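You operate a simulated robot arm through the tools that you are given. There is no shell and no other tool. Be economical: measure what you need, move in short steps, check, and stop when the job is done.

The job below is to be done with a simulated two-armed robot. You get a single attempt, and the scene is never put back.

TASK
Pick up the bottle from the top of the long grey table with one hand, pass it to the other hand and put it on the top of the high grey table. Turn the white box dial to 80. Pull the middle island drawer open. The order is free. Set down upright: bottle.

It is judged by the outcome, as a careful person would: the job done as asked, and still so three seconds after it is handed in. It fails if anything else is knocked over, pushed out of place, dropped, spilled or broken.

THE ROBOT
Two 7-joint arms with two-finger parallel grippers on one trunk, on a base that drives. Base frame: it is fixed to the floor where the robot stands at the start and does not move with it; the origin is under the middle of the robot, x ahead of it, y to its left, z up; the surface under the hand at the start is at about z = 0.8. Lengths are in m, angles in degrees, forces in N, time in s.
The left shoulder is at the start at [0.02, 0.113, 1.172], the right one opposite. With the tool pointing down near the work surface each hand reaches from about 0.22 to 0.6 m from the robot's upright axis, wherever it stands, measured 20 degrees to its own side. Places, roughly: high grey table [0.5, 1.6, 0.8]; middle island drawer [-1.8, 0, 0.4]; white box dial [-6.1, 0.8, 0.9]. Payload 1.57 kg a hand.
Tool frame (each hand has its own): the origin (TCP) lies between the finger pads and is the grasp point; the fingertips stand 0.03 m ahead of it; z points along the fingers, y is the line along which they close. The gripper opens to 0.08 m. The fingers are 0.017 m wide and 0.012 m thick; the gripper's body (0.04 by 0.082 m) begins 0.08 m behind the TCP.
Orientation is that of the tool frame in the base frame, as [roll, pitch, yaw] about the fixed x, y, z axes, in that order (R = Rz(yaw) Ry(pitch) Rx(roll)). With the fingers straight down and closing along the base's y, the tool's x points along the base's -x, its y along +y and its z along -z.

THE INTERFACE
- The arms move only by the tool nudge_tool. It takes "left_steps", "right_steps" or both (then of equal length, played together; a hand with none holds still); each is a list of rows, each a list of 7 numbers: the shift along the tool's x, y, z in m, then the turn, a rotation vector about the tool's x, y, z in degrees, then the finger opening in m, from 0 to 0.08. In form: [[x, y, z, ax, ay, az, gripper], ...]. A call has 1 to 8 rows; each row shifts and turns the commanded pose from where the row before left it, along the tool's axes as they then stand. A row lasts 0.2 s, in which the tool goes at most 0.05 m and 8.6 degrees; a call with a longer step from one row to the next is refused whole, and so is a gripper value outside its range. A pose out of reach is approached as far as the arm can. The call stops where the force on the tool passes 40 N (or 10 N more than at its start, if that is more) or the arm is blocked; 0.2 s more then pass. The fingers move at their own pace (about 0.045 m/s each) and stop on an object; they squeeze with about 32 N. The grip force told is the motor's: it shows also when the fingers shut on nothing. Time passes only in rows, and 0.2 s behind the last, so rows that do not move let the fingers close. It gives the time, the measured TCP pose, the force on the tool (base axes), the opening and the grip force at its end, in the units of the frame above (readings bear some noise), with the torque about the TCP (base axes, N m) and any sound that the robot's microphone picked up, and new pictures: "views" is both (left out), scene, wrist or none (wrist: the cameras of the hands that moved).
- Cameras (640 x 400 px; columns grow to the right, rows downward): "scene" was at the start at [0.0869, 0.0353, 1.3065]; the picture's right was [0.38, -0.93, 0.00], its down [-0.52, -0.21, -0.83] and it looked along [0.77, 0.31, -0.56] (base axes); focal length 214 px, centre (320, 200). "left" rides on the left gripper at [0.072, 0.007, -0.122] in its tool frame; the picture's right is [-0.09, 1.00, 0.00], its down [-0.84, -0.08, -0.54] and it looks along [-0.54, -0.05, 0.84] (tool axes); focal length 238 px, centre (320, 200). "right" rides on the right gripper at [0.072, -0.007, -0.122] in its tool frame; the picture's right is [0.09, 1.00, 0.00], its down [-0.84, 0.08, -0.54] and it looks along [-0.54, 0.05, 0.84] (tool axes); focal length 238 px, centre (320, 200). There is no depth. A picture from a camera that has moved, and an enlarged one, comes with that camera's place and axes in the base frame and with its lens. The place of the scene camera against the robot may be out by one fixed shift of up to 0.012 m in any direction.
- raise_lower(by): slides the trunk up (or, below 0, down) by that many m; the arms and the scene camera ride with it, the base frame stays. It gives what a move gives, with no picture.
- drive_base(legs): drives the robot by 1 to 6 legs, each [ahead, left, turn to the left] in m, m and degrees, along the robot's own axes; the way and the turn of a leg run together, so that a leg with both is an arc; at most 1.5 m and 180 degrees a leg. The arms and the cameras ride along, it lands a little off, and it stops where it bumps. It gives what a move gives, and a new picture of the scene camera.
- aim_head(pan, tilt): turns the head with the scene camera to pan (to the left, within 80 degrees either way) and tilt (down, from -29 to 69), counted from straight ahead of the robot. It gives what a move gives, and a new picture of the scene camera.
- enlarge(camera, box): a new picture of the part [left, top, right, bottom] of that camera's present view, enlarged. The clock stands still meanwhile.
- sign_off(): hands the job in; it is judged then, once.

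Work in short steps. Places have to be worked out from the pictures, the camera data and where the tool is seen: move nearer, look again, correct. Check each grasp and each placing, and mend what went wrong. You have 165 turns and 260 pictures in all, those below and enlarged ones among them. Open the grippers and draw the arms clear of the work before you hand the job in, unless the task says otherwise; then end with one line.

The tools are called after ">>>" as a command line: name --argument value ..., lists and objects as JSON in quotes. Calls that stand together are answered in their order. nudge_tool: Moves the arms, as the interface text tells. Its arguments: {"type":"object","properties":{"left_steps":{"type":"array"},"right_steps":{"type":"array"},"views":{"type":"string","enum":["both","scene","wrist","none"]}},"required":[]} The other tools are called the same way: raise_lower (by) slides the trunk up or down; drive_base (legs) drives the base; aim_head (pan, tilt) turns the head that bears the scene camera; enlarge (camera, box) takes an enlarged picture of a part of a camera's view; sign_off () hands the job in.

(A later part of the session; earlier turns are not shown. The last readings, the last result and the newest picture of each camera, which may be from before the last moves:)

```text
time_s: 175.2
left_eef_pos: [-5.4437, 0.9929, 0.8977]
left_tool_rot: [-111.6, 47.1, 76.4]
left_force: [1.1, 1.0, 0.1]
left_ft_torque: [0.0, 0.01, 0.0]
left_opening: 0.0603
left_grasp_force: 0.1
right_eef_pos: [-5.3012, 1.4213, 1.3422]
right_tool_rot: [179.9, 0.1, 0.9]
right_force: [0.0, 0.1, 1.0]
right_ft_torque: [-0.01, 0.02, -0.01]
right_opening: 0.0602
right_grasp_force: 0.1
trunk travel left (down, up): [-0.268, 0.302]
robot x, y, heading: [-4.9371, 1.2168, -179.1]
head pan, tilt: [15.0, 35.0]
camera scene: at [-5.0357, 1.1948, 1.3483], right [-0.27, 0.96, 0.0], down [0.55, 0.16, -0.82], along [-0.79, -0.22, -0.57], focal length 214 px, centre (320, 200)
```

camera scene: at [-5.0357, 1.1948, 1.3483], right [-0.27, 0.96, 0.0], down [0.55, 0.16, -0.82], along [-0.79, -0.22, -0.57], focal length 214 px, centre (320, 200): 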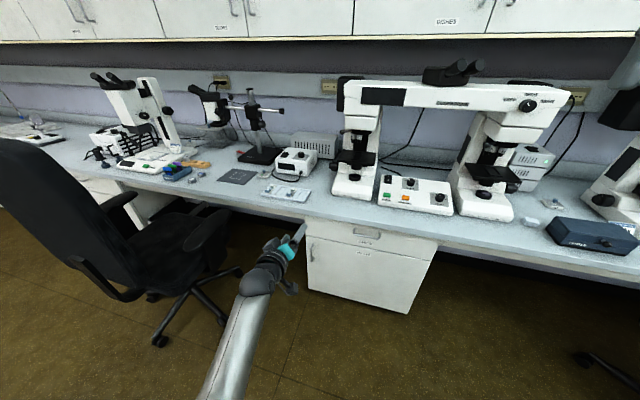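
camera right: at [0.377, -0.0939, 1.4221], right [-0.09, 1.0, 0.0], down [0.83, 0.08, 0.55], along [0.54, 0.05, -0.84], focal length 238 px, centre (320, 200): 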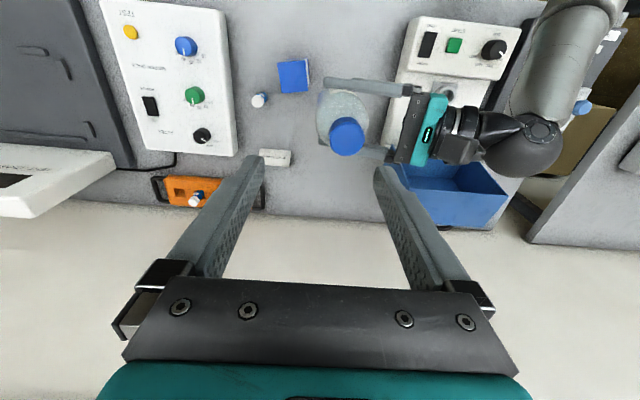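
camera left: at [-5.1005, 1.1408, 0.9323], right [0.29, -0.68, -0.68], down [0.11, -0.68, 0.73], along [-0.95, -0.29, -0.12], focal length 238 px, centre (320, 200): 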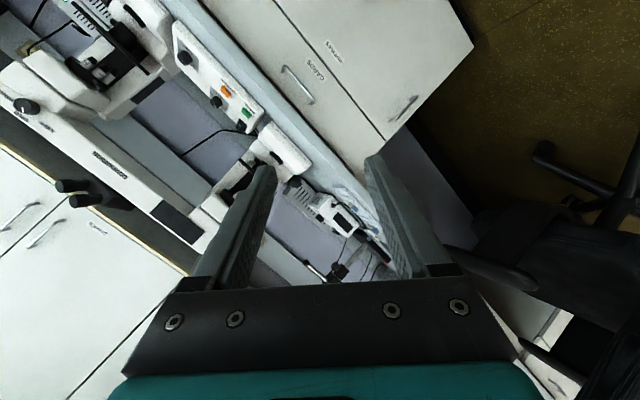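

The roll works freely. Continue another ~50°, then start the pitch.

>>> nudge_tool --left_steps '[[0, 0, 0, 0, 0, 8.5, 0.06], [0, 0, 0, 0, 0, 8.5, 0.06], [0, 0, 0, 0, 0, 8.5, 0.06], [0, 0, 0, 0, 0, 8.5, 0.06], [0, 0, 0, 0, 0, 8.5, 0.06]]' --views "none"

>>> nudge_tool --left_steps '[[0, 0, 0, 0, 8, 0, 0.06], [0, 0, 0, 0, 8, 0, 0.06], [0, 0, 0, 0, 8, 0, 0.06]]' --views "none"

```text
time_s: 176.4
left_eef_pos: [-5.4426, 0.9945, 0.8969]
left_tool_rot: [173.2, 75.5, -4.5]
left_force: [-0.8, 0.8, -0.2]
left_ft_torque: [-0.02, 0.0, -0.01]
left_opening: 0.0601
left_grasp_force: 0.0
right_eef_pos: [-5.3008, 1.4207, 1.3417]
right_tool_rot: [179.9, 0.0, 0.9]
right_force: [-1.0, 0.5, 0.5]
right_ft_torque: [0.01, -0.03, -0.02]
right_opening: 0.0604
right_grasp_force: 0.0
trunk travel left (down, up): [-0.268, 0.302]
robot x, y, heading: [-4.9427, 1.2128, -179.5]
head pan, tilt: [15.0, 35.0]
```

```text
time_s: 177.2
left_eef_pos: [-5.445, 0.993, 0.8982]
left_tool_rot: [177.4, 51.4, 0.1]
left_force: [0.5, 0.0, 0.2]
left_ft_torque: [0.02, 0.01, -0.01]
left_opening: 0.0599
left_grasp_force: 0.0
right_eef_pos: [-5.302, 1.4212, 1.3404]
right_tool_rot: [180.0, 0.0, 0.9]
right_force: [-0.6, -0.6, 0.1]
right_ft_torque: [0.0, -0.03, -0.02]
right_opening: 0.06
right_grasp_force: 0.1
trunk travel left (down, up): [-0.268, 0.302]
robot x, y, heading: [-4.9375, 1.2177, -179.1]
head pan, tilt: [15.0, 35.0]
```

Pitching is working (75° to 51°). I finish it to vertical.

>>> nudge_tool --left_steps '[[0, 0, 0, 0.4, 8, 0, 0.06], [0, 0, 0, 0.4, 8, 0, 0.06], [0, 0, 0, 0.4, 8, 0, 0.06], [0, 0, 0, 0.4, 8, 0, 0.06], [0, 0, 0, 0.4, 8, 0, 0.06], [0, 0, 0, 0.4, 8, 0, 0.06], [0, 0, 0, 0.3, 3.4, 0, 0.06]]' --views "both"

```text
time_s: 178.8
left_eef_pos: [-5.4453, 0.9935, 0.8975]
left_tool_rot: [-179.2, 0.0, 1.1]
left_force: [0.3, -0.6, -1.2]
left_ft_torque: [0.0, 0.04, 0.0]
left_opening: 0.0599
left_grasp_force: 0.0
right_eef_pos: [-5.3003, 1.4213, 1.3411]
right_tool_rot: [179.9, 0.1, 0.9]
right_force: [0.1, 0.3, 0.4]
right_ft_torque: [-0.03, -0.01, 0.02]
right_opening: 0.06
right_grasp_force: 0.1
trunk travel left (down, up): [-0.268, 0.302]
robot x, y, heading: [-4.9376, 1.2154, -179.2]
head pan, tilt: [15.0, 35.0]
camera scene: at [-5.0358, 1.1948, 1.3483], right [-0.27, 0.96, 0.0], down [0.55, 0.16, -0.82], along [-0.79, -0.22, -0.57], focal length 214 px, centre (320, 200)
camera left: at [-5.3728, 0.9855, 1.0197], right [-0.07, -1.0, -0.01], down [-0.84, 0.05, 0.54], along [-0.54, 0.05, -0.84], focal length 238 px, centre (320, 200)
```

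scene: 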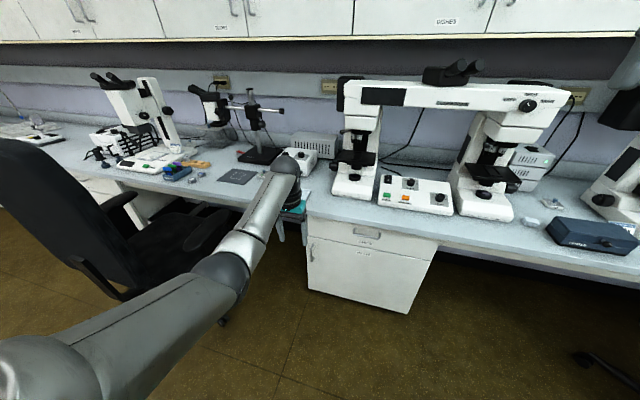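
left: 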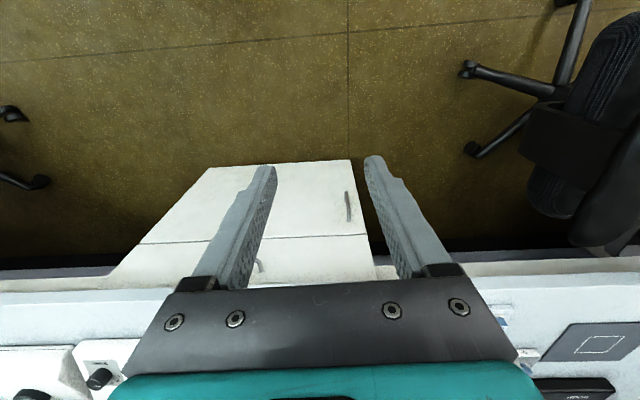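

The left hand is now pointing down in its normal posture. I raise it, then drive nearer to the bench, staying clear of the chair.

>>> nudge_tool --left_steps '[[0, 0, -0.045, 0, 0, 0, 0.06], [0, 0, -0.045, 0, 0, 0, 0.06], [0, 0, -0.045, 0, 0, 0, 0.06], [0, 0, -0.045, 0, 0, 0, 0.06], [0, 0, 0, 0, 0, 0, 0.06]]' --views "none"

>>> drive_base --legs '[[0.2, 0, 0], [0.2, 0.24, -0.8]]'

>>> enlarge --camera "left" --box '[0, 0, 640, 400]'

```text
time_s: 180.0
left_eef_pos: [-5.4432, 0.9915, 1.0787]
left_tool_rot: [-179.2, 0.0, 1.1]
left_force: [0.0, 0.0, 0.1]
left_ft_torque: [0.03, 0.0, 0.01]
left_opening: 0.0601
left_grasp_force: 0.0
right_eef_pos: [-5.3015, 1.421, 1.3408]
right_tool_rot: [179.9, 0.0, 0.9]
right_force: [0.5, 0.0, 0.4]
right_ft_torque: [0.0, 0.0, -0.03]
right_opening: 0.06
right_grasp_force: 0.1
trunk travel left (down, up): [-0.268, 0.302]
robot x, y, heading: [-4.9377, 1.2152, -179.2]
head pan, tilt: [15.0, 35.0]
```

```text
time_s: 183.3
left_eef_pos: [-5.8439, 0.7559, 1.0795]
left_tool_rot: [-179.3, 0.1, 0.1]
left_force: [0.7, 0.2, -0.5]
left_ft_torque: [-0.02, 0.02, 0.01]
left_opening: 0.06
left_grasp_force: 0.2
right_eef_pos: [-5.6949, 1.1823, 1.3414]
right_tool_rot: [179.8, 0.0, -0.1]
right_force: [0.3, 0.3, 0.0]
right_ft_torque: [-0.03, -0.01, -0.01]
right_opening: 0.06
right_grasp_force: 0.1
trunk travel left (down, up): [-0.268, 0.302]
robot x, y, heading: [-5.3328, 0.9756, 180.1]
head pan, tilt: [15.0, 35.0]
camera scene: at [-5.4333, 0.952, 1.3482], right [-0.26, 0.97, 0.0], down [0.55, 0.15, -0.82], along [-0.79, -0.21, -0.57], focal length 214 px, centre (320, 200)
```

scene: 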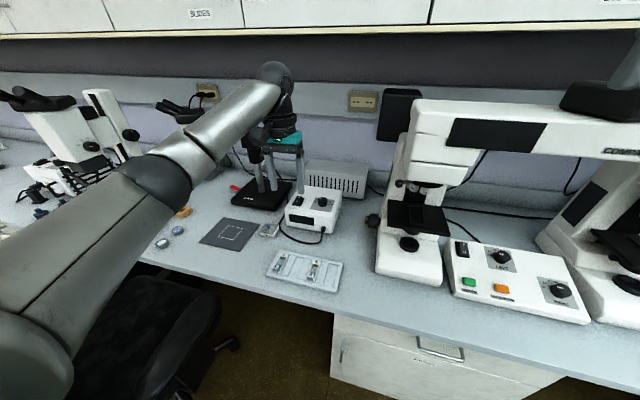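

```text
1.00 times, centred on (320, 200) of left (not enlarged: the box is as wide or as high as the picture)
camera zoom: at [-5.7727, 0.7465, 1.2002], right [-0.09, -1.0, -0.01], down [-0.84, 0.07, 0.54], along [-0.54, 0.06, -0.84], focal length 238 px, centre (320, 200)
```

zoom: 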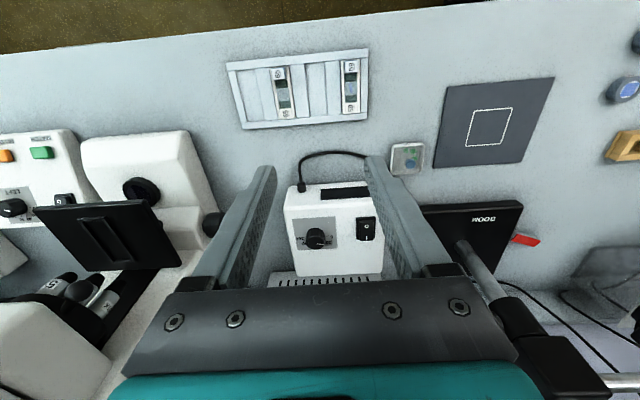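

The dial is right below in view at about [-6.05, 0.785, 0.89]. Zoom in to read its scale.

>>> enlarge --camera "left" --box '[280, 180, 400, 280]'

>>> enlarge --camera "scene" --box '[270, 170, 370, 240]'

```text
4.00 times, centred on (340, 230) of left
camera zoom: at [-5.7727, 0.7465, 1.2002], right [-0.09, -1.0, -0.01], down [-0.84, 0.07, 0.54], along [-0.54, 0.06, -0.84], focal length 953 px, centre (240, 80)
```

zoom: 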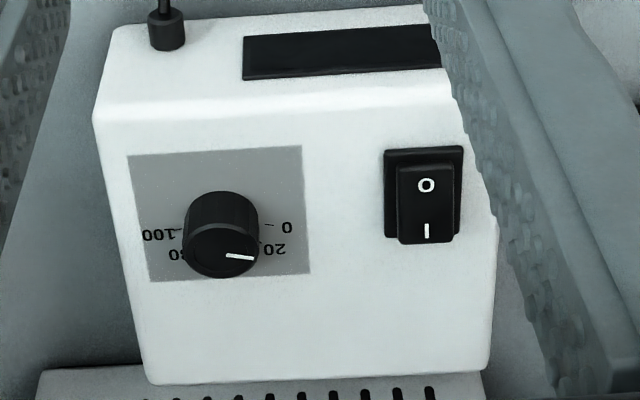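

```text
5.71 times, centred on (320, 205) of scene
camera zoom: at [-5.4333, 0.952, 1.3482], right [-0.26, 0.97, 0.0], down [0.55, 0.15, -0.82], along [-0.79, -0.21, -0.57], focal length 1226 px, centre (320, 171)
```

zoom: 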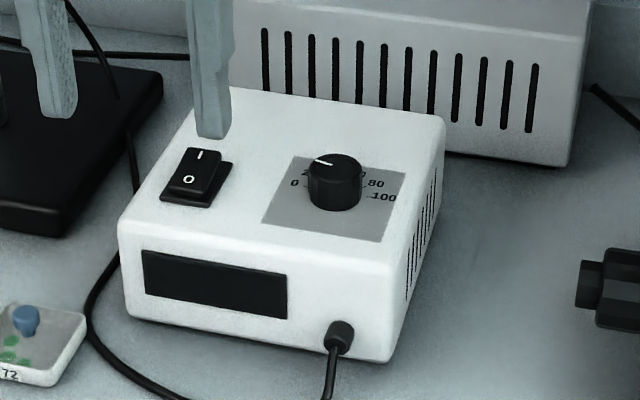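

I can read the scale: 0 at the left, 100 at the right over the top, and the pointer is now near 5–10. I drive closer (the bench edge is at x≈-5.73) and pre-rotate the left hand for a long clockwise turn.

>>> drive_base --legs '[[0.12, 0.04, 0]]'

>>> nudge_tool --left_steps '[[0, 0, 0, 0, 0, -8.3, 0.06], [0, 0, 0, 0, 0, -8.3, 0.06], [0, 0, 0, 0, 0, -8.3, 0.06], [0, 0, 0, 0, 0, -8.3, 0.06], [0, 0, 0, 0, 0, -8.3, 0.06], [0, 0, 0, 0, 0, -8.3, 0.06], [0, 0, 0, 0, 0, -8.3, 0.06], [0, 0, 0, 0, 0, -8.3, 0.06]]' --views "both"

```text
time_s: 184.6
left_eef_pos: [-5.9625, 0.7147, 1.0789]
left_tool_rot: [-179.3, 0.0, 0.3]
left_force: [0.4, -0.3, -0.2]
left_ft_torque: [0.01, -0.04, 0.01]
left_opening: 0.0598
left_grasp_force: 0.0
right_eef_pos: [-5.814, 1.1413, 1.3403]
right_tool_rot: [179.9, -0.1, 0.0]
right_force: [0.0, -0.1, 0.3]
right_ft_torque: [0.0, -0.03, -0.02]
right_opening: 0.0601
right_grasp_force: 0.0
trunk travel left (down, up): [-0.268, 0.302]
robot x, y, heading: [-5.4516, 0.9299, -180.0]
head pan, tilt: [15.0, 35.0]
camera scene: at [-5.5518, 0.912, 1.3482], right [-0.26, 0.97, 0.0], down [0.55, 0.15, -0.82], along [-0.79, -0.21, -0.57], focal length 214 px, centre (320, 200)
```

scene: 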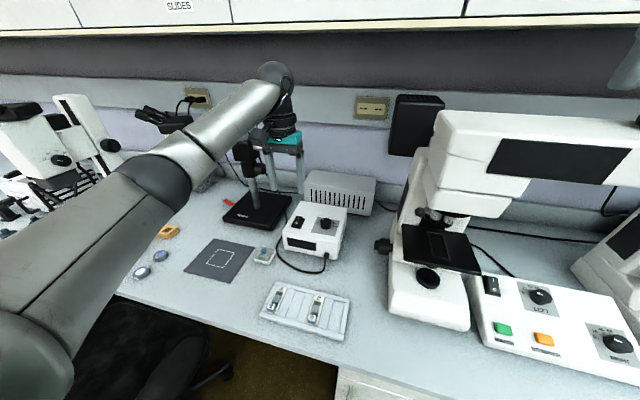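

```text
time_s: 186.4
left_eef_pos: [-5.9608, 0.716, 1.0783]
left_tool_rot: [-179.6, -0.7, 66.8]
left_force: [0.4, 0.2, -0.6]
left_ft_torque: [0.0, 0.03, 0.01]
left_opening: 0.0601
left_grasp_force: 0.0
right_eef_pos: [-5.8142, 1.1421, 1.3399]
right_tool_rot: [180.0, -0.1, 0.0]
right_force: [0.3, -0.5, -0.4]
right_ft_torque: [-0.01, 0.0, -0.02]
right_opening: 0.0599
right_grasp_force: 0.0
trunk travel left (down, up): [-0.268, 0.302]
robot x, y, heading: [-5.4492, 0.9362, -179.9]
head pan, tilt: [15.0, 35.0]
camera scene: at [-5.5507, 0.9123, 1.3483], right [-0.26, 0.97, 0.0], down [0.55, 0.15, -0.82], along [-0.79, -0.21, -0.57], focal length 214 px, centre (320, 200)
camera left: at [-5.9274, 0.7762, 1.2014], right [0.88, -0.48, -0.01], down [-0.4, -0.75, 0.53], along [-0.26, -0.46, -0.85], focal length 238 px, centre (320, 200)
```

scene: 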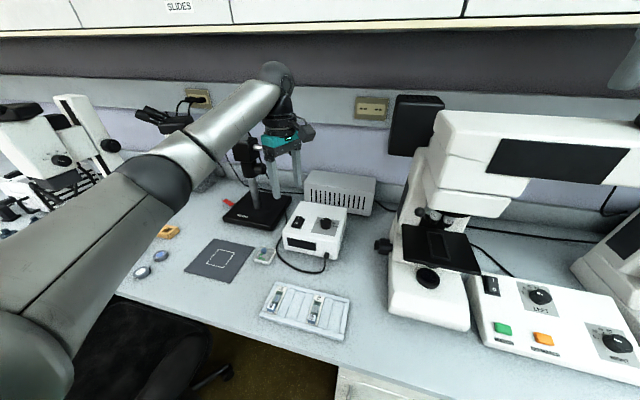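
left: 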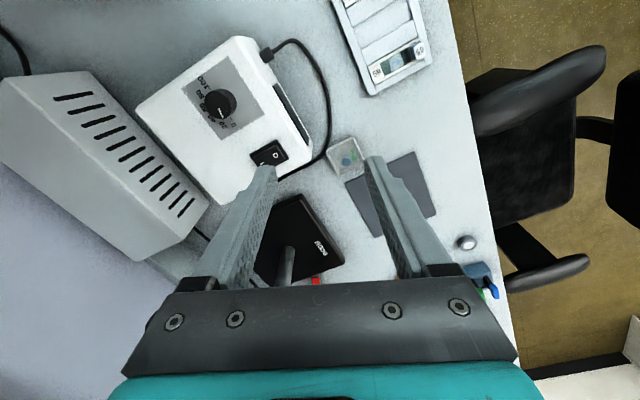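

Now the dial is seen nearly from above. Zoom in.

>>> enlarge --camera "left" --box '[170, 45, 280, 145]'

>>> enlarge --camera "scene" --box '[280, 190, 360, 260]'

```text
4.00 times, centred on (225, 95) of left
camera zoom: at [-5.9274, 0.7762, 1.2014], right [0.88, -0.48, -0.01], down [-0.4, -0.75, 0.53], along [-0.26, -0.46, -0.85], focal length 953 px, centre (700, 620)
```

zoom: 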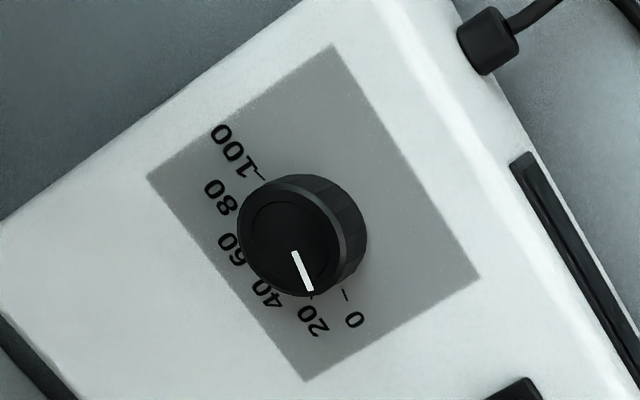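

```text
5.71 times, centred on (320, 225) of scene
camera zoom: at [-5.5507, 0.9123, 1.3483], right [-0.26, 0.97, 0.0], down [0.55, 0.15, -0.82], along [-0.79, -0.21, -0.57], focal length 1226 px, centre (320, 57)
```

zoom: 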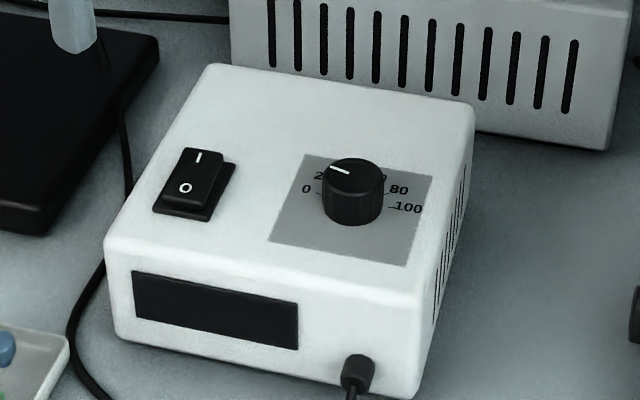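

Working it out from the picture geometry, the scale spans about 150°. 0 sits 75° left of straight back, 80 sits 45° right of it, and the pointer is at about 0. The knob's centre is about [-6.066, 0.789], its top at z≈0.897 and the box top at z≈0.873. I move over it.

>>> nudge_tool --left_steps '[[0.0064, -0.0313, 0, 0, 0, 0, 0.06], [0.0064, -0.0313, 0, 0, 0, 0, 0.06], [0.0064, -0.0313, 0, 0, 0, 0, 0.06], [0.0064, -0.0313, 0, 0, 0, 0, 0.06], [0, 0, 0.03, 0, 0, 0, 0.06], [0, 0, 0.03, 0, 0, 0, 0.06], [0, 0, 0.03, 0, 0, 0, 0.06], [0, 0, 0, 0, 0, 0, 0.06]]' --views "both"

```text
time_s: 188.2
left_eef_pos: [-6.0296, 0.7683, 0.9886]
left_tool_rot: [-179.6, -0.8, 66.6]
left_force: [0.3, -0.2, 0.2]
left_ft_torque: [0.02, 0.0, -0.02]
left_opening: 0.06
left_grasp_force: 0.1
left hand out of reach, approached as far as the arm can: row 3, 4
right_eef_pos: [-5.8116, 1.1423, 1.3414]
right_tool_rot: [179.9, 0.0, 0.0]
right_force: [-0.2, 1.5, 0.0]
right_ft_torque: [-0.01, 0.01, -0.01]
right_opening: 0.0597
right_grasp_force: 0.0
trunk travel left (down, up): [-0.268, 0.302]
robot x, y, heading: [-5.4486, 0.9325, -179.9]
head pan, tilt: [15.0, 35.0]
camera scene: at [-5.5506, 0.9124, 1.3483], right [-0.26, 0.97, 0.0], down [0.55, 0.15, -0.82], along [-0.79, -0.21, -0.57], focal length 214 px, centre (320, 200)
camera left: at [-5.995, 0.8287, 1.1106], right [0.88, -0.48, -0.01], down [-0.4, -0.74, 0.53], along [-0.26, -0.46, -0.85], focal length 238 px, centre (320, 200)
```

scene: 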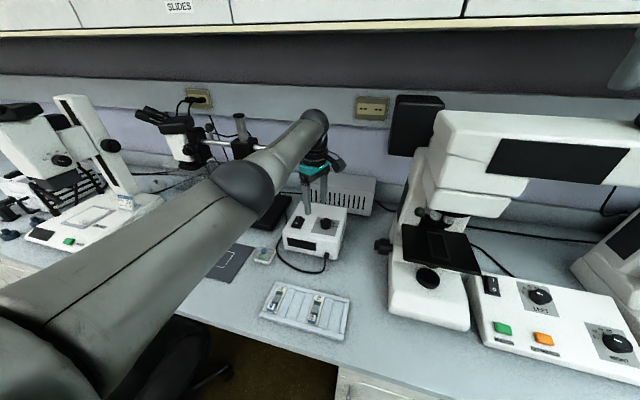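
left: 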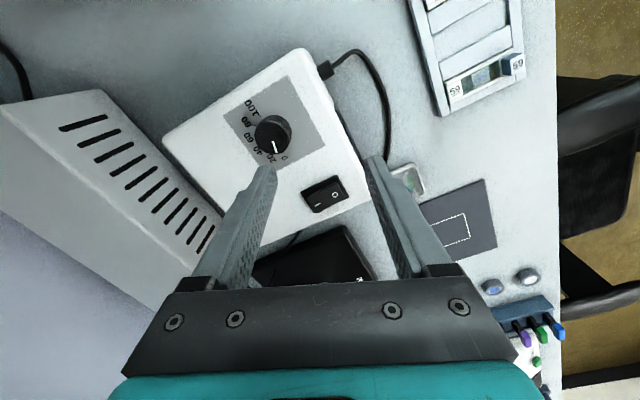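

Arm reach ends about 0.04 short, so I creep the base 0.05 closer.

>>> drive_base --legs '[[0.05, 0, 0]]'

```text
time_s: 189.1
left_eef_pos: [-6.0792, 0.7684, 0.9864]
left_tool_rot: [-179.6, -0.7, 66.7]
left_force: [0.2, 0.4, 0.2]
left_ft_torque: [-0.03, -0.01, -0.01]
left_opening: 0.0598
left_grasp_force: 0.0
right_eef_pos: [-5.8634, 1.1424, 1.3409]
right_tool_rot: [179.9, 0.0, 0.1]
right_force: [-0.8, -0.1, -0.2]
right_ft_torque: [-0.01, -0.01, 0.02]
right_opening: 0.0601
right_grasp_force: 0.0
trunk travel left (down, up): [-0.268, 0.302]
robot x, y, heading: [-5.4976, 0.9336, -179.8]
head pan, tilt: [15.0, 35.0]
camera scene: at [-5.601, 0.9122, 1.3482], right [-0.26, 0.97, 0.0], down [0.55, 0.15, -0.82], along [-0.79, -0.21, -0.57], focal length 214 px, centre (320, 200)
```

scene: 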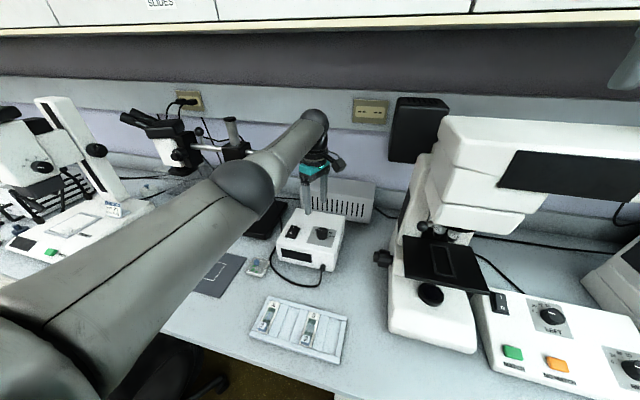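

>>> nudge_tool --left_steps '[[0.024, 0.0038, 0, 0, 0, 0, 0.06], [0, 0, 0.02, 0, 0, 0, 0.06], [0, 0, 0, 0, 0, 0, 0.06]]' --views "wrist"

>>> enlarge --camera "scene" --box '[270, 150, 370, 260]'

```text
time_s: 189.9
left_eef_pos: [-6.0631, 0.7897, 0.9697]
left_tool_rot: [-179.6, -0.7, 66.7]
left_force: [0.5, 0.6, 0.7]
left_ft_torque: [-0.01, 0.04, 0.0]
left_opening: 0.0602
left_grasp_force: 0.0
right_eef_pos: [-5.8615, 1.1421, 1.3415]
right_tool_rot: [180.0, -0.1, 0.1]
right_force: [-0.5, -0.1, 0.2]
right_ft_torque: [0.02, 0.0, -0.01]
right_opening: 0.0601
right_grasp_force: 0.1
trunk travel left (down, up): [-0.268, 0.302]
robot x, y, heading: [-5.5027, 0.9342, -179.7]
head pan, tilt: [15.0, 35.0]
camera left: at [-6.0302, 0.85, 1.0915], right [0.88, -0.48, -0.01], down [-0.4, -0.75, 0.53], along [-0.26, -0.46, -0.85], focal length 238 px, centre (320, 200)
```

left: 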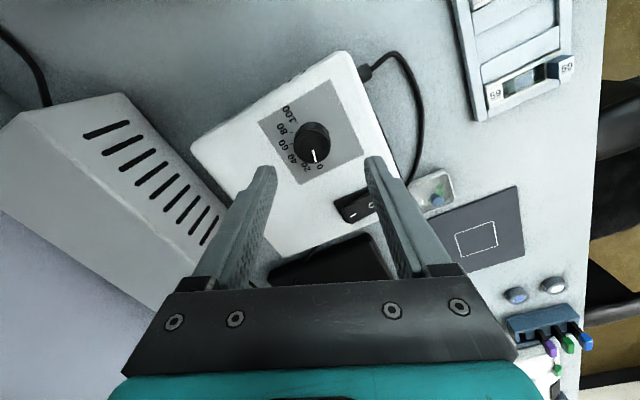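

```text
3.64 times, centred on (320, 205) of scene
camera zoom: at [-5.5997, 0.9123, 1.3483], right [-0.26, 0.97, 0.0], down [0.55, 0.15, -0.82], along [-0.79, -0.21, -0.57], focal length 780 px, centre (320, 182)
```

zoom: 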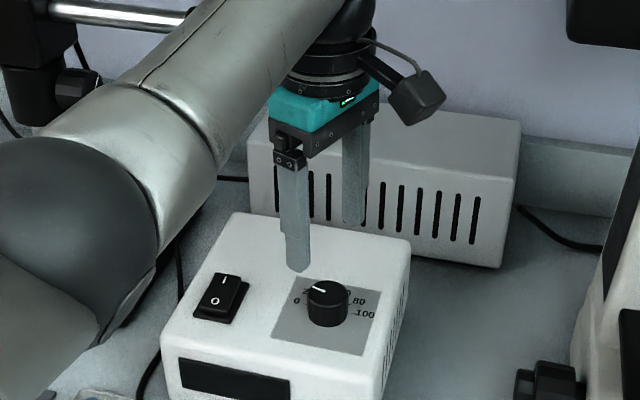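

>>> enlarge --camera "left" --box '[250, 80, 380, 200]'

```text
3.33 times, centred on (315, 140) of left
camera zoom: at [-6.0302, 0.85, 1.0915], right [0.88, -0.48, -0.01], down [-0.4, -0.75, 0.53], along [-0.26, -0.46, -0.85], focal length 794 px, centre (337, 400)
```

zoom: 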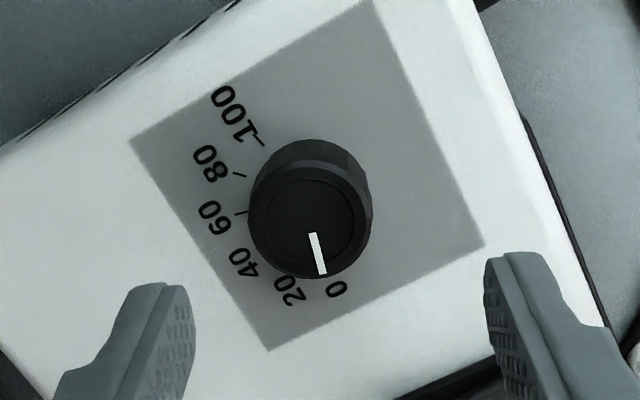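

The knob's centre is about [-6.069, 0.794], so I correct by about 7 mm along the closing axis, go down to TCP z≈0.911 and look before closing.

>>> nudge_tool --left_steps '[[0.002, -0.007, 0.01, 0, 0, 0, 0.06], [0, 0, 0.02, 0, 0, 0, 0.06], [0, 0, 0.015, 0, 0, 0, 0.06], [0, 0, 0.013, 0, 0, 0, 0.06], [0, 0, 0, 0, 0, 0, 0.06]]' --views "wrist"

>>> enlarge --camera "scene" --box '[270, 180, 370, 280]'

```text
time_s: 191.1
left_eef_pos: [-6.0705, 0.7935, 0.9105]
left_tool_rot: [-179.6, -0.6, 66.7]
left_force: [-1.2, 0.7, -0.1]
left_ft_torque: [0.01, -0.01, 0.02]
left_opening: 0.0602
left_grasp_force: 0.1
right_eef_pos: [-5.8625, 1.1418, 1.3417]
right_tool_rot: [-180.0, 0.0, 0.0]
right_force: [0.7, 0.9, 0.0]
right_ft_torque: [0.01, -0.02, -0.04]
right_opening: 0.0598
right_grasp_force: 0.0
trunk travel left (down, up): [-0.268, 0.302]
robot x, y, heading: [-5.4992, 0.9338, -179.8]
head pan, tilt: [15.0, 35.0]
camera left: at [-6.0374, 0.8541, 1.0331], right [0.88, -0.48, -0.01], down [-0.4, -0.75, 0.53], along [-0.26, -0.46, -0.85], focal length 238 px, centre (320, 200)
```

left: 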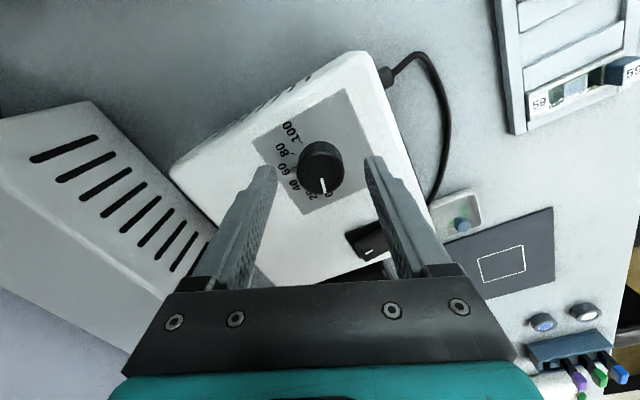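

```text
4.00 times, centred on (320, 230) of scene
camera zoom: at [-5.5997, 0.9122, 1.3483], right [-0.26, 0.97, 0.0], down [0.55, 0.15, -0.82], along [-0.79, -0.21, -0.57], focal length 858 px, centre (320, 80)
```

zoom: 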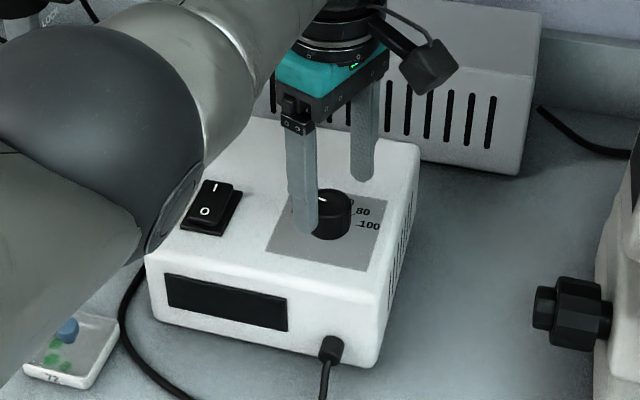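

The fingers straddle the knob. I shift 4 mm along tool x to centre the pads, then close.

>>> nudge_tool --left_steps '[[0.004, 0, 0, 0, 0, 0, 0.06], [0, 0, 0, 0, 0, 0, 0.045], [0, 0, 0, 0, 0, 0, 0.03], [0, 0, 0, 0, 0, 0, 0.0], [0, 0, 0, 0, 0, 0, 0.0]]' --views "wrist"

>>> enlarge --camera "left" --box '[250, 100, 390, 220]'

```text
time_s: 192.3
left_eef_pos: [-6.069, 0.7968, 0.9107]
left_tool_rot: [-179.6, -0.7, 66.6]
left_force: [0.2, -0.3, 0.6]
left_ft_torque: [0.0, 0.0, -0.01]
left_opening: 0.0
left_grasp_force: 12.7
right_eef_pos: [-5.8611, 1.1421, 1.3408]
right_tool_rot: [179.9, -0.1, 0.1]
right_force: [0.1, -0.2, 0.0]
right_ft_torque: [0.0, 0.01, 0.0]
right_opening: 0.06
right_grasp_force: 0.0
trunk travel left (down, up): [-0.268, 0.302]
robot x, y, heading: [-5.5016, 0.9349, -180.2]
head pan, tilt: [15.0, 35.0]
camera left: at [-6.0356, 0.8583, 1.0333], right [0.88, -0.48, -0.01], down [-0.4, -0.75, 0.53], along [-0.26, -0.46, -0.85], focal length 238 px, centre (320, 200)
```

left: 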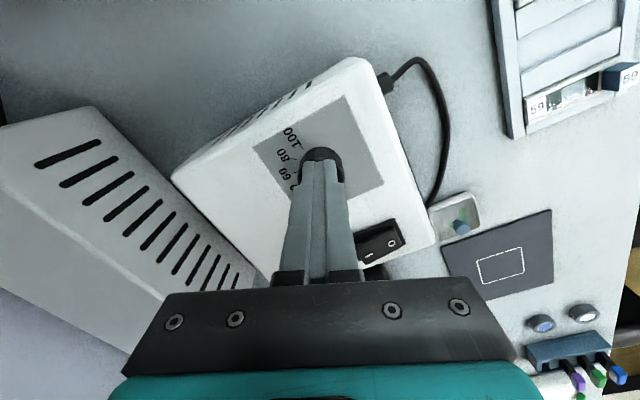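

```text
3.33 times, centred on (320, 160) of left
camera zoom: at [-6.0356, 0.8583, 1.0333], right [0.88, -0.48, -0.01], down [-0.4, -0.75, 0.53], along [-0.26, -0.46, -0.85], focal length 794 px, centre (320, 333)
```

zoom: 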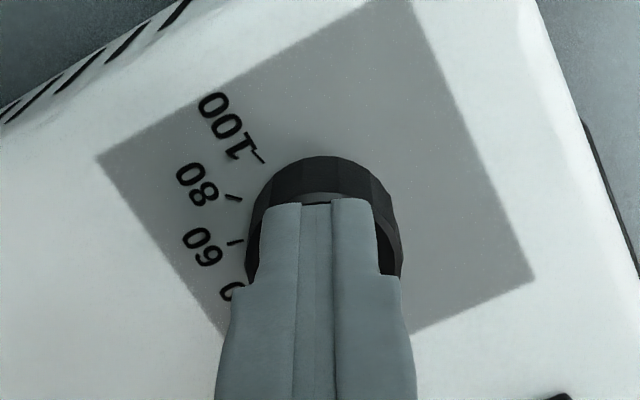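

The fingers shut on nothing, just above the knob. Re-triangulating from two wrist views gives a knob top of z≈0.877 and a centre of [-6.074, 0.791]. I open, re-centre and go 0.02 lower.

>>> nudge_tool --left_steps '[[0, 0, 0, 0, 0, 0, 0.03], [0, 0, 0, 0, 0, 0, 0.06], [-0.0075, -0.002, 0, 0, 0, 0, 0.06], [0, 0, 0, 0, 0, 0, 0.06], [0, 0, 0.01, 0, 0, 0, 0.06], [0, 0, 0.011, 0, 0, 0, 0.06], [0, 0, 0, 0, 0, 0, 0.06]]' --views "wrist"

>>> enlarge --camera "scene" --box '[270, 180, 370, 280]'

```text
time_s: 193.9
left_eef_pos: [-6.0689, 0.7898, 0.8895]
left_tool_rot: [-179.6, -0.7, 66.7]
left_force: [-0.4, 0.0, -0.5]
left_ft_torque: [-0.01, 0.0, 0.01]
left_opening: 0.0598
left_grasp_force: 0.1
left hand out of reach, approached as far as the arm can: row 6
right_eef_pos: [-5.8618, 1.1424, 1.3411]
right_tool_rot: [179.9, 0.0, 0.2]
right_force: [0.2, -0.5, -1.0]
right_ft_torque: [-0.03, 0.03, -0.01]
right_opening: 0.0599
right_grasp_force: 0.1
trunk travel left (down, up): [-0.268, 0.302]
robot x, y, heading: [-5.5021, 0.9312, -180.1]
head pan, tilt: [15.0, 35.0]
camera left: at [-6.0355, 0.8506, 1.0118], right [0.88, -0.48, -0.01], down [-0.4, -0.75, 0.53], along [-0.26, -0.46, -0.85], focal length 238 px, centre (320, 200)
```

left: 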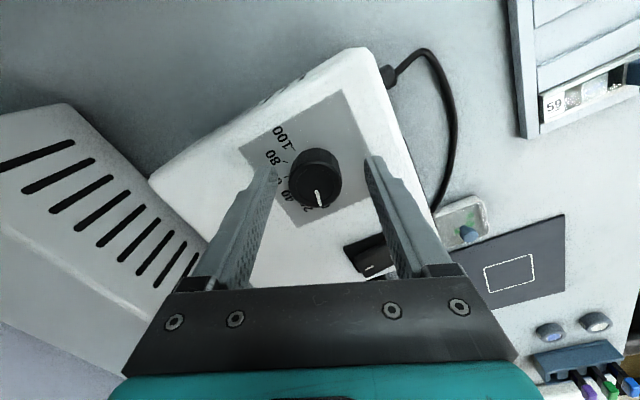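

```text
4.00 times, centred on (320, 230) of scene
camera zoom: at [-5.5997, 0.9122, 1.3483], right [-0.26, 0.97, 0.0], down [0.55, 0.15, -0.82], along [-0.79, -0.21, -0.57], focal length 858 px, centre (320, 80)
```

zoom: 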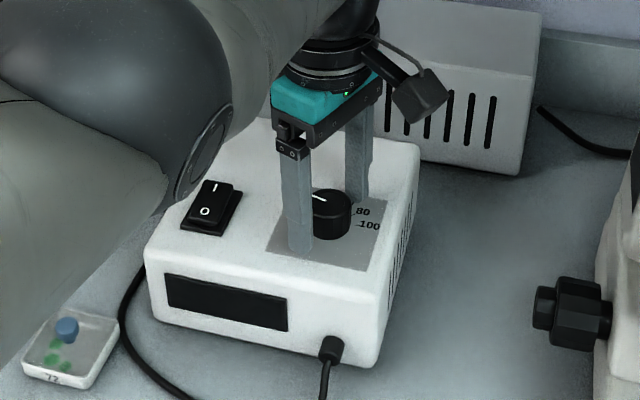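

The arm is at its reach limit here. Lowering the trunk 0.08 levels the arm and gains reach, so I lift the hand 0.1, lower the trunk, then come back down.

>>> nudge_tool --left_steps '[[0, 0, -0.03, 0, 0, 0, 0.06], [0, 0, -0.035, 0, 0, 0, 0.06], [0, 0, -0.035, 0, 0, 0, 0.06]]' --views "none"

>>> raise_lower --by -0.08

```text
time_s: 194.7
left_eef_pos: [-6.0782, 0.7922, 0.99]
left_tool_rot: [-179.7, -0.7, 66.7]
left_force: [0.6, 0.1, 0.9]
left_ft_torque: [0.02, -0.03, 0.02]
left_opening: 0.0599
left_grasp_force: 0.1
left hand out of reach, approached as far as the arm can: row 2
right_eef_pos: [-5.8612, 1.1417, 1.3409]
right_tool_rot: [179.8, 0.0, 0.0]
right_force: [0.4, -0.3, 0.3]
right_ft_torque: [0.02, 0.02, -0.01]
right_opening: 0.0599
right_grasp_force: 0.0
trunk travel left (down, up): [-0.268, 0.302]
robot x, y, heading: [-5.4967, 0.9327, -179.8]
head pan, tilt: [15.0, 35.0]
```

```text
time_s: 195.9
left_eef_pos: [-6.0777, 0.7917, 0.9089]
left_tool_rot: [-179.7, -0.7, 66.7]
left_force: [-0.2, -0.8, 0.3]
left_ft_torque: [0.01, -0.01, 0.01]
left_opening: 0.06
left_grasp_force: 0.1
right_eef_pos: [-5.8621, 1.1429, 1.2608]
right_tool_rot: [179.9, 0.0, 0.1]
right_force: [0.4, 0.1, 0.3]
right_ft_torque: [0.02, 0.01, -0.04]
right_opening: 0.06
right_grasp_force: 0.0
trunk travel left (down, up): [-0.188, 0.382]
robot x, y, heading: [-5.5047, 0.9361, -179.8]
head pan, tilt: [15.0, 35.0]
```

>>> nudge_tool --left_steps '[[0.001, 0.0037, 0.01, 0, 0, 0, 0.06], [0, 0, 0.01, 0, 0, 0, 0.06], [0, 0, 0, 0, 0, 0, 0.06]]' --views "wrist"

```text
time_s: 196.7
left_eef_pos: [-6.077, 0.7918, 0.8898]
left_tool_rot: [-179.7, -0.7, 66.7]
left_force: [1.3, -0.1, 0.4]
left_ft_torque: [0.02, 0.04, 0.03]
left_opening: 0.0598
left_grasp_force: 0.1
right_eef_pos: [-5.8618, 1.1416, 1.2619]
right_tool_rot: [179.9, 0.0, 0.1]
right_force: [0.2, 0.1, -0.1]
right_ft_torque: [0.01, 0.0, -0.02]
right_opening: 0.0598
right_grasp_force: 0.1
trunk travel left (down, up): [-0.188, 0.382]
robot x, y, heading: [-5.5011, 0.934, -179.9]
head pan, tilt: [15.0, 35.0]
camera left: at [-6.0446, 0.8532, 1.0122], right [0.88, -0.48, -0.01], down [-0.4, -0.75, 0.53], along [-0.26, -0.46, -0.85], focal length 238 px, centre (320, 200)
```

left: 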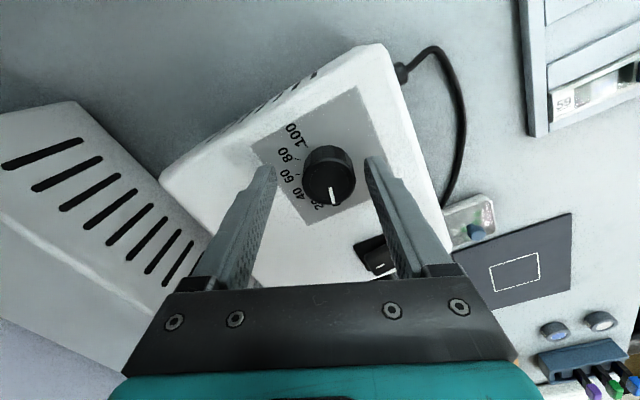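

The knob sits centred lengthwise and about 5 mm off along the closing axis. I correct and close.

>>> nudge_tool --left_steps '[[0, 0.005, 0, 0, 0, 0, 0.06], [0, 0, 0, 0, 0, 0, 0.05], [0, 0, 0, 0, 0, 0, 0.035], [0, 0, 0, 0, 0, 0, 0.0], [0, 0, 0, 0, 0, 0, 0.0]]' --views "wrist"

```text
time_s: 197.9
left_eef_pos: [-6.0728, 0.7886, 0.8893]
left_tool_rot: [179.8, -0.8, 66.8]
left_force: [22.4, -6.6, 1.2]
left_ft_torque: [-0.29, 0.02, 0.01]
left_opening: 0.0357
left_grasp_force: 27.7
left hand out of reach, approached as far as the arm can: row 1
right_eef_pos: [-5.8596, 1.1418, 1.2628]
right_tool_rot: [179.9, 0.2, 0.1]
right_force: [0.8, 0.3, -0.4]
right_ft_torque: [0.02, 0.0, 0.04]
right_opening: 0.0602
right_grasp_force: 0.0
trunk travel left (down, up): [-0.188, 0.382]
robot x, y, heading: [-5.5015, 0.9379, -179.8]
head pan, tilt: [15.0, 35.0]
camera left: at [-6.0415, 0.8499, 1.0118], right [0.88, -0.48, 0.0], down [-0.41, -0.74, 0.53], along [-0.25, -0.47, -0.85], focal length 238 px, centre (320, 200)
```

left: 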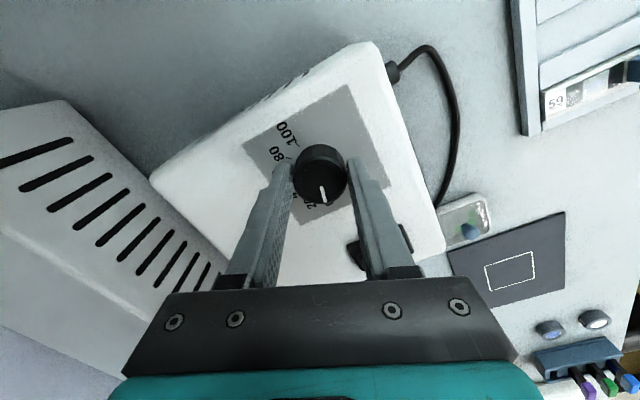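

The knob is held (0.0357, 28 N), with a side load of 22 N. I relieve that first.

>>> nudge_tool --left_steps '[[0, 0.002, 0, 0, 0, 0, 0.0], [0, 0.001, 0, 0, 0, 0, 0.0]]' --views "none"

```text
time_s: 198.5
left_eef_pos: [-6.0731, 0.7887, 0.8886]
left_tool_rot: [179.7, -0.7, 66.7]
left_force: [25.1, -6.6, -0.4]
left_ft_torque: [-1.06, 0.23, 0.01]
left_opening: 0.0352
left_grasp_force: 42.5
left hand out of reach, approached as far as the arm can: row 2
right_eef_pos: [-5.8594, 1.1415, 1.2617]
right_tool_rot: [179.9, 0.1, 0.1]
right_force: [-0.6, 0.6, 0.1]
right_ft_torque: [0.01, -0.02, 0.01]
right_opening: 0.0599
right_grasp_force: 0.1
trunk travel left (down, up): [-0.188, 0.382]
robot x, y, heading: [-5.4984, 0.9324, -180.0]
head pan, tilt: [15.0, 35.0]
```

Still strained: the arm is at its reach limit, which distorts the motion. I let go, lift clear, and drive 0.04 closer.

>>> nudge_tool --left_steps '[[0, 0, 0, 0, 0, 0, 0.04], [0, 0, 0, 0, 0, 0, 0.06], [0, 0, 0, 0, 0, 0, 0.06], [0, 0, -0.025, 0, 0, 0, 0.06], [0, 0, -0.03, 0, 0, 0, 0.06]]' --views "none"

>>> drive_base --legs '[[0.04, 0, 0]]'

>>> enlarge --camera "left" --box '[160, 60, 480, 260]'

```text
time_s: 199.7
left_eef_pos: [-6.0795, 0.7906, 0.9444]
left_tool_rot: [-179.7, -0.7, 66.7]
left_force: [0.9, -0.3, 0.6]
left_ft_torque: [-0.02, -0.03, -0.02]
left_opening: 0.06
left_grasp_force: 0.1
right_eef_pos: [-5.8627, 1.1425, 1.2612]
right_tool_rot: [179.9, 0.0, 0.1]
right_force: [0.5, 0.3, -0.1]
right_ft_torque: [-0.01, 0.01, -0.02]
right_opening: 0.0602
right_grasp_force: 0.1
trunk travel left (down, up): [-0.188, 0.382]
robot x, y, heading: [-5.496, 0.935, -179.9]
head pan, tilt: [15.0, 35.0]
```

```text
time_s: 200.6
left_eef_pos: [-6.119, 0.7897, 0.942]
left_tool_rot: [-179.8, -0.8, 66.6]
left_force: [0.3, -0.2, 0.2]
left_ft_torque: [-0.03, -0.05, 0.0]
left_opening: 0.06
left_grasp_force: 0.0
right_eef_pos: [-5.9023, 1.1414, 1.2604]
right_tool_rot: [179.9, -0.2, 0.1]
right_force: [-0.7, -0.3, -0.3]
right_ft_torque: [0.0, -0.02, 0.0]
right_opening: 0.0604
right_grasp_force: 0.0
trunk travel left (down, up): [-0.188, 0.382]
robot x, y, heading: [-5.5407, 0.9324, -180.1]
head pan, tilt: [15.0, 35.0]
camera scene: at [-5.6404, 0.9122, 1.2682], right [-0.26, 0.97, 0.0], down [0.55, 0.15, -0.82], along [-0.79, -0.21, -0.57], focal length 214 px, centre (320, 200)
```

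scene: 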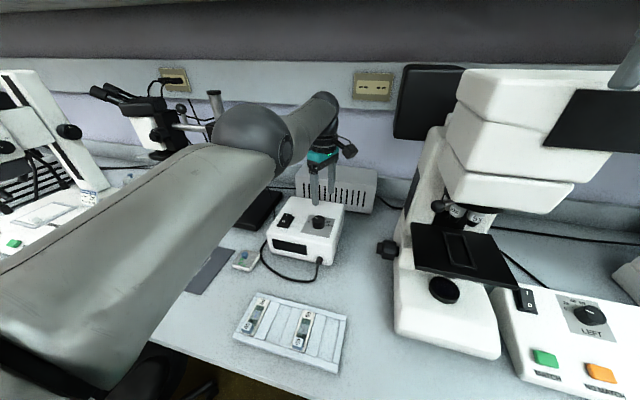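

```text
2.00 times, centred on (320, 160) of left
camera zoom: at [-6.086, 0.8508, 1.0661], right [0.88, -0.48, 0.0], down [-0.4, -0.74, 0.53], along [-0.26, -0.46, -0.85], focal length 477 px, centre (320, 280)
```

zoom: 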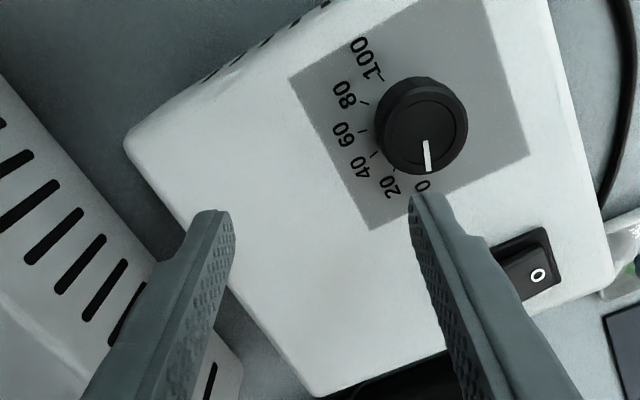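

The knob's centre now computes to [-6.075, 0.790]. I move back over it and descend.

>>> nudge_tool --left_steps '[[0.0087, 0.0202, 0, 0, 0, 0, 0.06], [0.0087, 0.0202, 0, 0, 0, 0, 0.06], [0, 0, 0.02, 0, 0, 0, 0.06], [0, 0, 0.02, 0, 0, 0, 0.06], [0, 0, 0.013, 0, 0, 0, 0.06], [0, 0, 0, 0, 0, 0, 0.06]]' --views "wrist"

```text
time_s: 201.7
left_eef_pos: [-6.1194, 0.792, 0.9085]
left_tool_rot: [-179.0, -0.4, 66.6]
left_force: [9.3, 2.3, 15.4]
left_ft_torque: [-0.19, -0.95, 0.17]
left_opening: 0.067
left_grasp_force: 3.8
left hand out of reach, approached as far as the arm can: row 1, 2
right_eef_pos: [-5.9007, 1.1423, 1.2606]
right_tool_rot: [179.9, 0.0, 0.1]
right_force: [0.5, 0.2, -0.1]
right_ft_torque: [0.01, -0.04, -0.02]
right_opening: 0.0597
right_grasp_force: 0.0
trunk travel left (down, up): [-0.188, 0.382]
robot x, y, heading: [-5.5384, 0.9294, -179.8]
head pan, tilt: [15.0, 35.0]
stopped in row 5 (left hand): the force on the tool passed its limit at 48 N (the readings are from after the stop); the commanded pose is now the measured one
camera left: at [-6.0862, 0.8526, 1.0298], right [0.88, -0.48, -0.02], down [-0.4, -0.74, 0.54], along [-0.27, -0.46, -0.84], focal length 238 px, centre (320, 200)
```

left: 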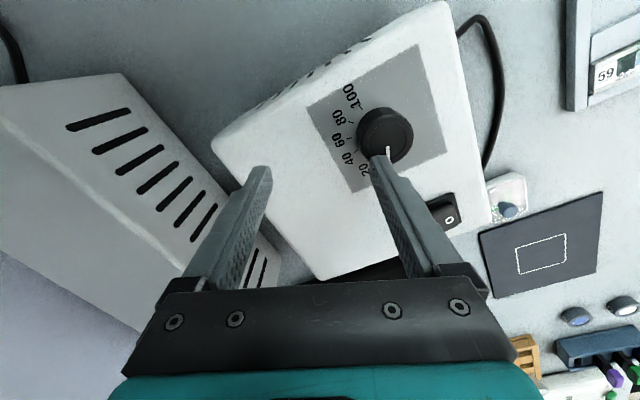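

A finger came down on the knob because the arm is straight (singular) and did not move inward. I lift off first, then pull inward and up to bend the elbow.

>>> nudge_tool --left_steps '[[0, 0, -0.02, 0, 0, 0, 0.06], [0, 0, -0.03, 0, 0, 0, 0.06], [0, 0, -0.04, 0, 0, 0, 0.06], [0.008, 0.018, -0.03, 0, 0, 0, 0.06], [0.008, 0.018, -0.03, 0, 0, 0, 0.06], [0.008, 0.018, -0.03, 0, 0, 0, 0.06], [0, 0, 0, 0, 0, 0, 0.06]]' --views "both"

```text
time_s: 203.3
left_eef_pos: [-6.096, 0.7907, 1.0926]
left_tool_rot: [-179.1, -0.4, 66.5]
left_force: [0.0, 1.1, 0.2]
left_ft_torque: [-0.01, 0.0, 0.0]
left_opening: 0.0601
left_grasp_force: 0.0
left hand out of reach, approached as far as the arm can: row 4, 5, 6
right_eef_pos: [-5.9009, 1.1414, 1.2608]
right_tool_rot: [180.0, 0.0, 0.0]
right_force: [0.9, -0.3, -0.2]
right_ft_torque: [0.0, 0.0, -0.02]
right_opening: 0.0599
right_grasp_force: 0.0
trunk travel left (down, up): [-0.188, 0.382]
robot x, y, heading: [-5.5423, 0.934, -179.9]
head pan, tilt: [15.0, 35.0]
camera scene: at [-5.6395, 0.9122, 1.2682], right [-0.26, 0.97, 0.0], down [0.55, 0.15, -0.82], along [-0.79, -0.21, -0.57], focal length 214 px, centre (320, 200)
camera left: at [-6.061, 0.8524, 1.2142], right [0.88, -0.48, -0.02], down [-0.4, -0.74, 0.54], along [-0.27, -0.47, -0.84], focal length 238 px, centre (320, 200)
```

scene: 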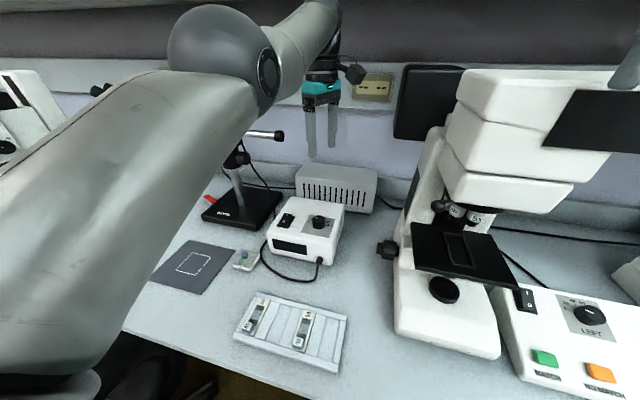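
left: 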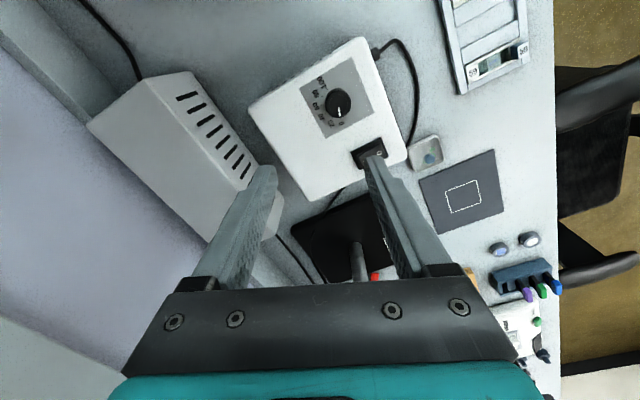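

Inward still fails from here. I retrace the way I came: left first, then inward.

>>> nudge_tool --left_steps '[[-0.025, 0.01, 0, 0, 0, 0, 0.06], [-0.025, 0.01, 0, 0, 0, 0, 0.06], [0.003, 0.025, 0, 0, 0, 0, 0.06], [0.003, 0.025, 0, 0, 0, 0, 0.06], [0.003, 0.025, 0, 0, 0, 0, 0.06], [0, 0, 0, 0, 0, 0, 0.06]]' --views "none"

```text
time_s: 204.7
left_eef_pos: [-6.0888, 0.7124, 1.1137]
left_tool_rot: [-179.2, -0.5, 66.6]
left_force: [-0.3, 0.6, 1.0]
left_ft_torque: [0.01, -0.01, 0.01]
left_opening: 0.06
left_grasp_force: 0.0
left hand out of reach, approached as far as the arm can: row 3, 4, 5
right_eef_pos: [-5.901, 1.1427, 1.2603]
right_tool_rot: [180.0, -0.1, -0.1]
right_force: [-0.2, -0.5, -0.1]
right_ft_torque: [0.01, 0.0, -0.01]
right_opening: 0.06
right_grasp_force: 0.1
trunk travel left (down, up): [-0.188, 0.382]
robot x, y, heading: [-5.5396, 0.9323, -179.9]
head pan, tilt: [15.0, 35.0]
```

Still stuck at full stretch. I try inward motion while rolling the wrist back, which changes the arm's configuration.

>>> nudge_tool --left_steps '[[0, 0, 0, 0, 0, 8, 0.06], [0, 0, 0, 0, 0, 8, 0.06], [0, 0, 0, 0, 0, 8, 0.06], [0, 0, 0, 0, 0, 8, 0.06], [0.02, 0.02, 0.02, 0, 0, 0, 0.06], [0.02, 0.02, 0.02, 0, 0, 0, 0.06], [0.02, 0.02, 0.02, 0, 0, 0, 0.06]]' --views "none"

```text
time_s: 206.3
left_eef_pos: [-6.0971, 0.6861, 1.0771]
left_tool_rot: [-179.0, 0.3, 34.7]
left_force: [-0.5, 0.2, -0.5]
left_ft_torque: [0.03, 0.0, 0.01]
left_opening: 0.0599
left_grasp_force: 0.1
left hand out of reach, approached as far as the arm can: row 5, 6, 7
right_eef_pos: [-5.9012, 1.1426, 1.2612]
right_tool_rot: [180.0, 0.0, 0.1]
right_force: [0.4, -1.5, 0.8]
right_ft_torque: [0.01, 0.0, -0.03]
right_opening: 0.0601
right_grasp_force: 0.0
trunk travel left (down, up): [-0.188, 0.382]
robot x, y, heading: [-5.5439, 0.9327, -179.9]
head pan, tilt: [15.0, 35.0]
```

From geometry the arm is exactly straight (reach 0.56). The earlier escape worked with a rightward + inward move, so I do that.

>>> nudge_tool --left_steps '[[0.036, -0.02, 0.01, 0, 0, 0, 0.06], [0.036, -0.02, 0.01, 0, 0, 0, 0.06], [0.036, -0.02, 0.01, 0, 0, 0, 0.06], [0, 0, 0, 0, 0, 0, 0.06]]' --views "none"

```text
time_s: 207.3
left_eef_pos: [-6.102, 0.7949, 1.0628]
left_tool_rot: [-179.1, 0.2, 34.5]
left_force: [-0.4, 0.3, 0.6]
left_ft_torque: [0.01, 0.02, 0.0]
left_opening: 0.0602
left_grasp_force: 0.1
left hand out of reach, approached as far as the arm can: row 1, 2, 3
right_eef_pos: [-5.9013, 1.1413, 1.2619]
right_tool_rot: [179.9, 0.1, 0.1]
right_force: [0.1, 0.1, -0.6]
right_ft_torque: [0.04, -0.01, -0.01]
right_opening: 0.0602
right_grasp_force: 0.1
trunk travel left (down, up): [-0.188, 0.382]
robot x, y, heading: [-5.5412, 0.9322, -179.8]
head pan, tilt: [15.0, 35.0]
```

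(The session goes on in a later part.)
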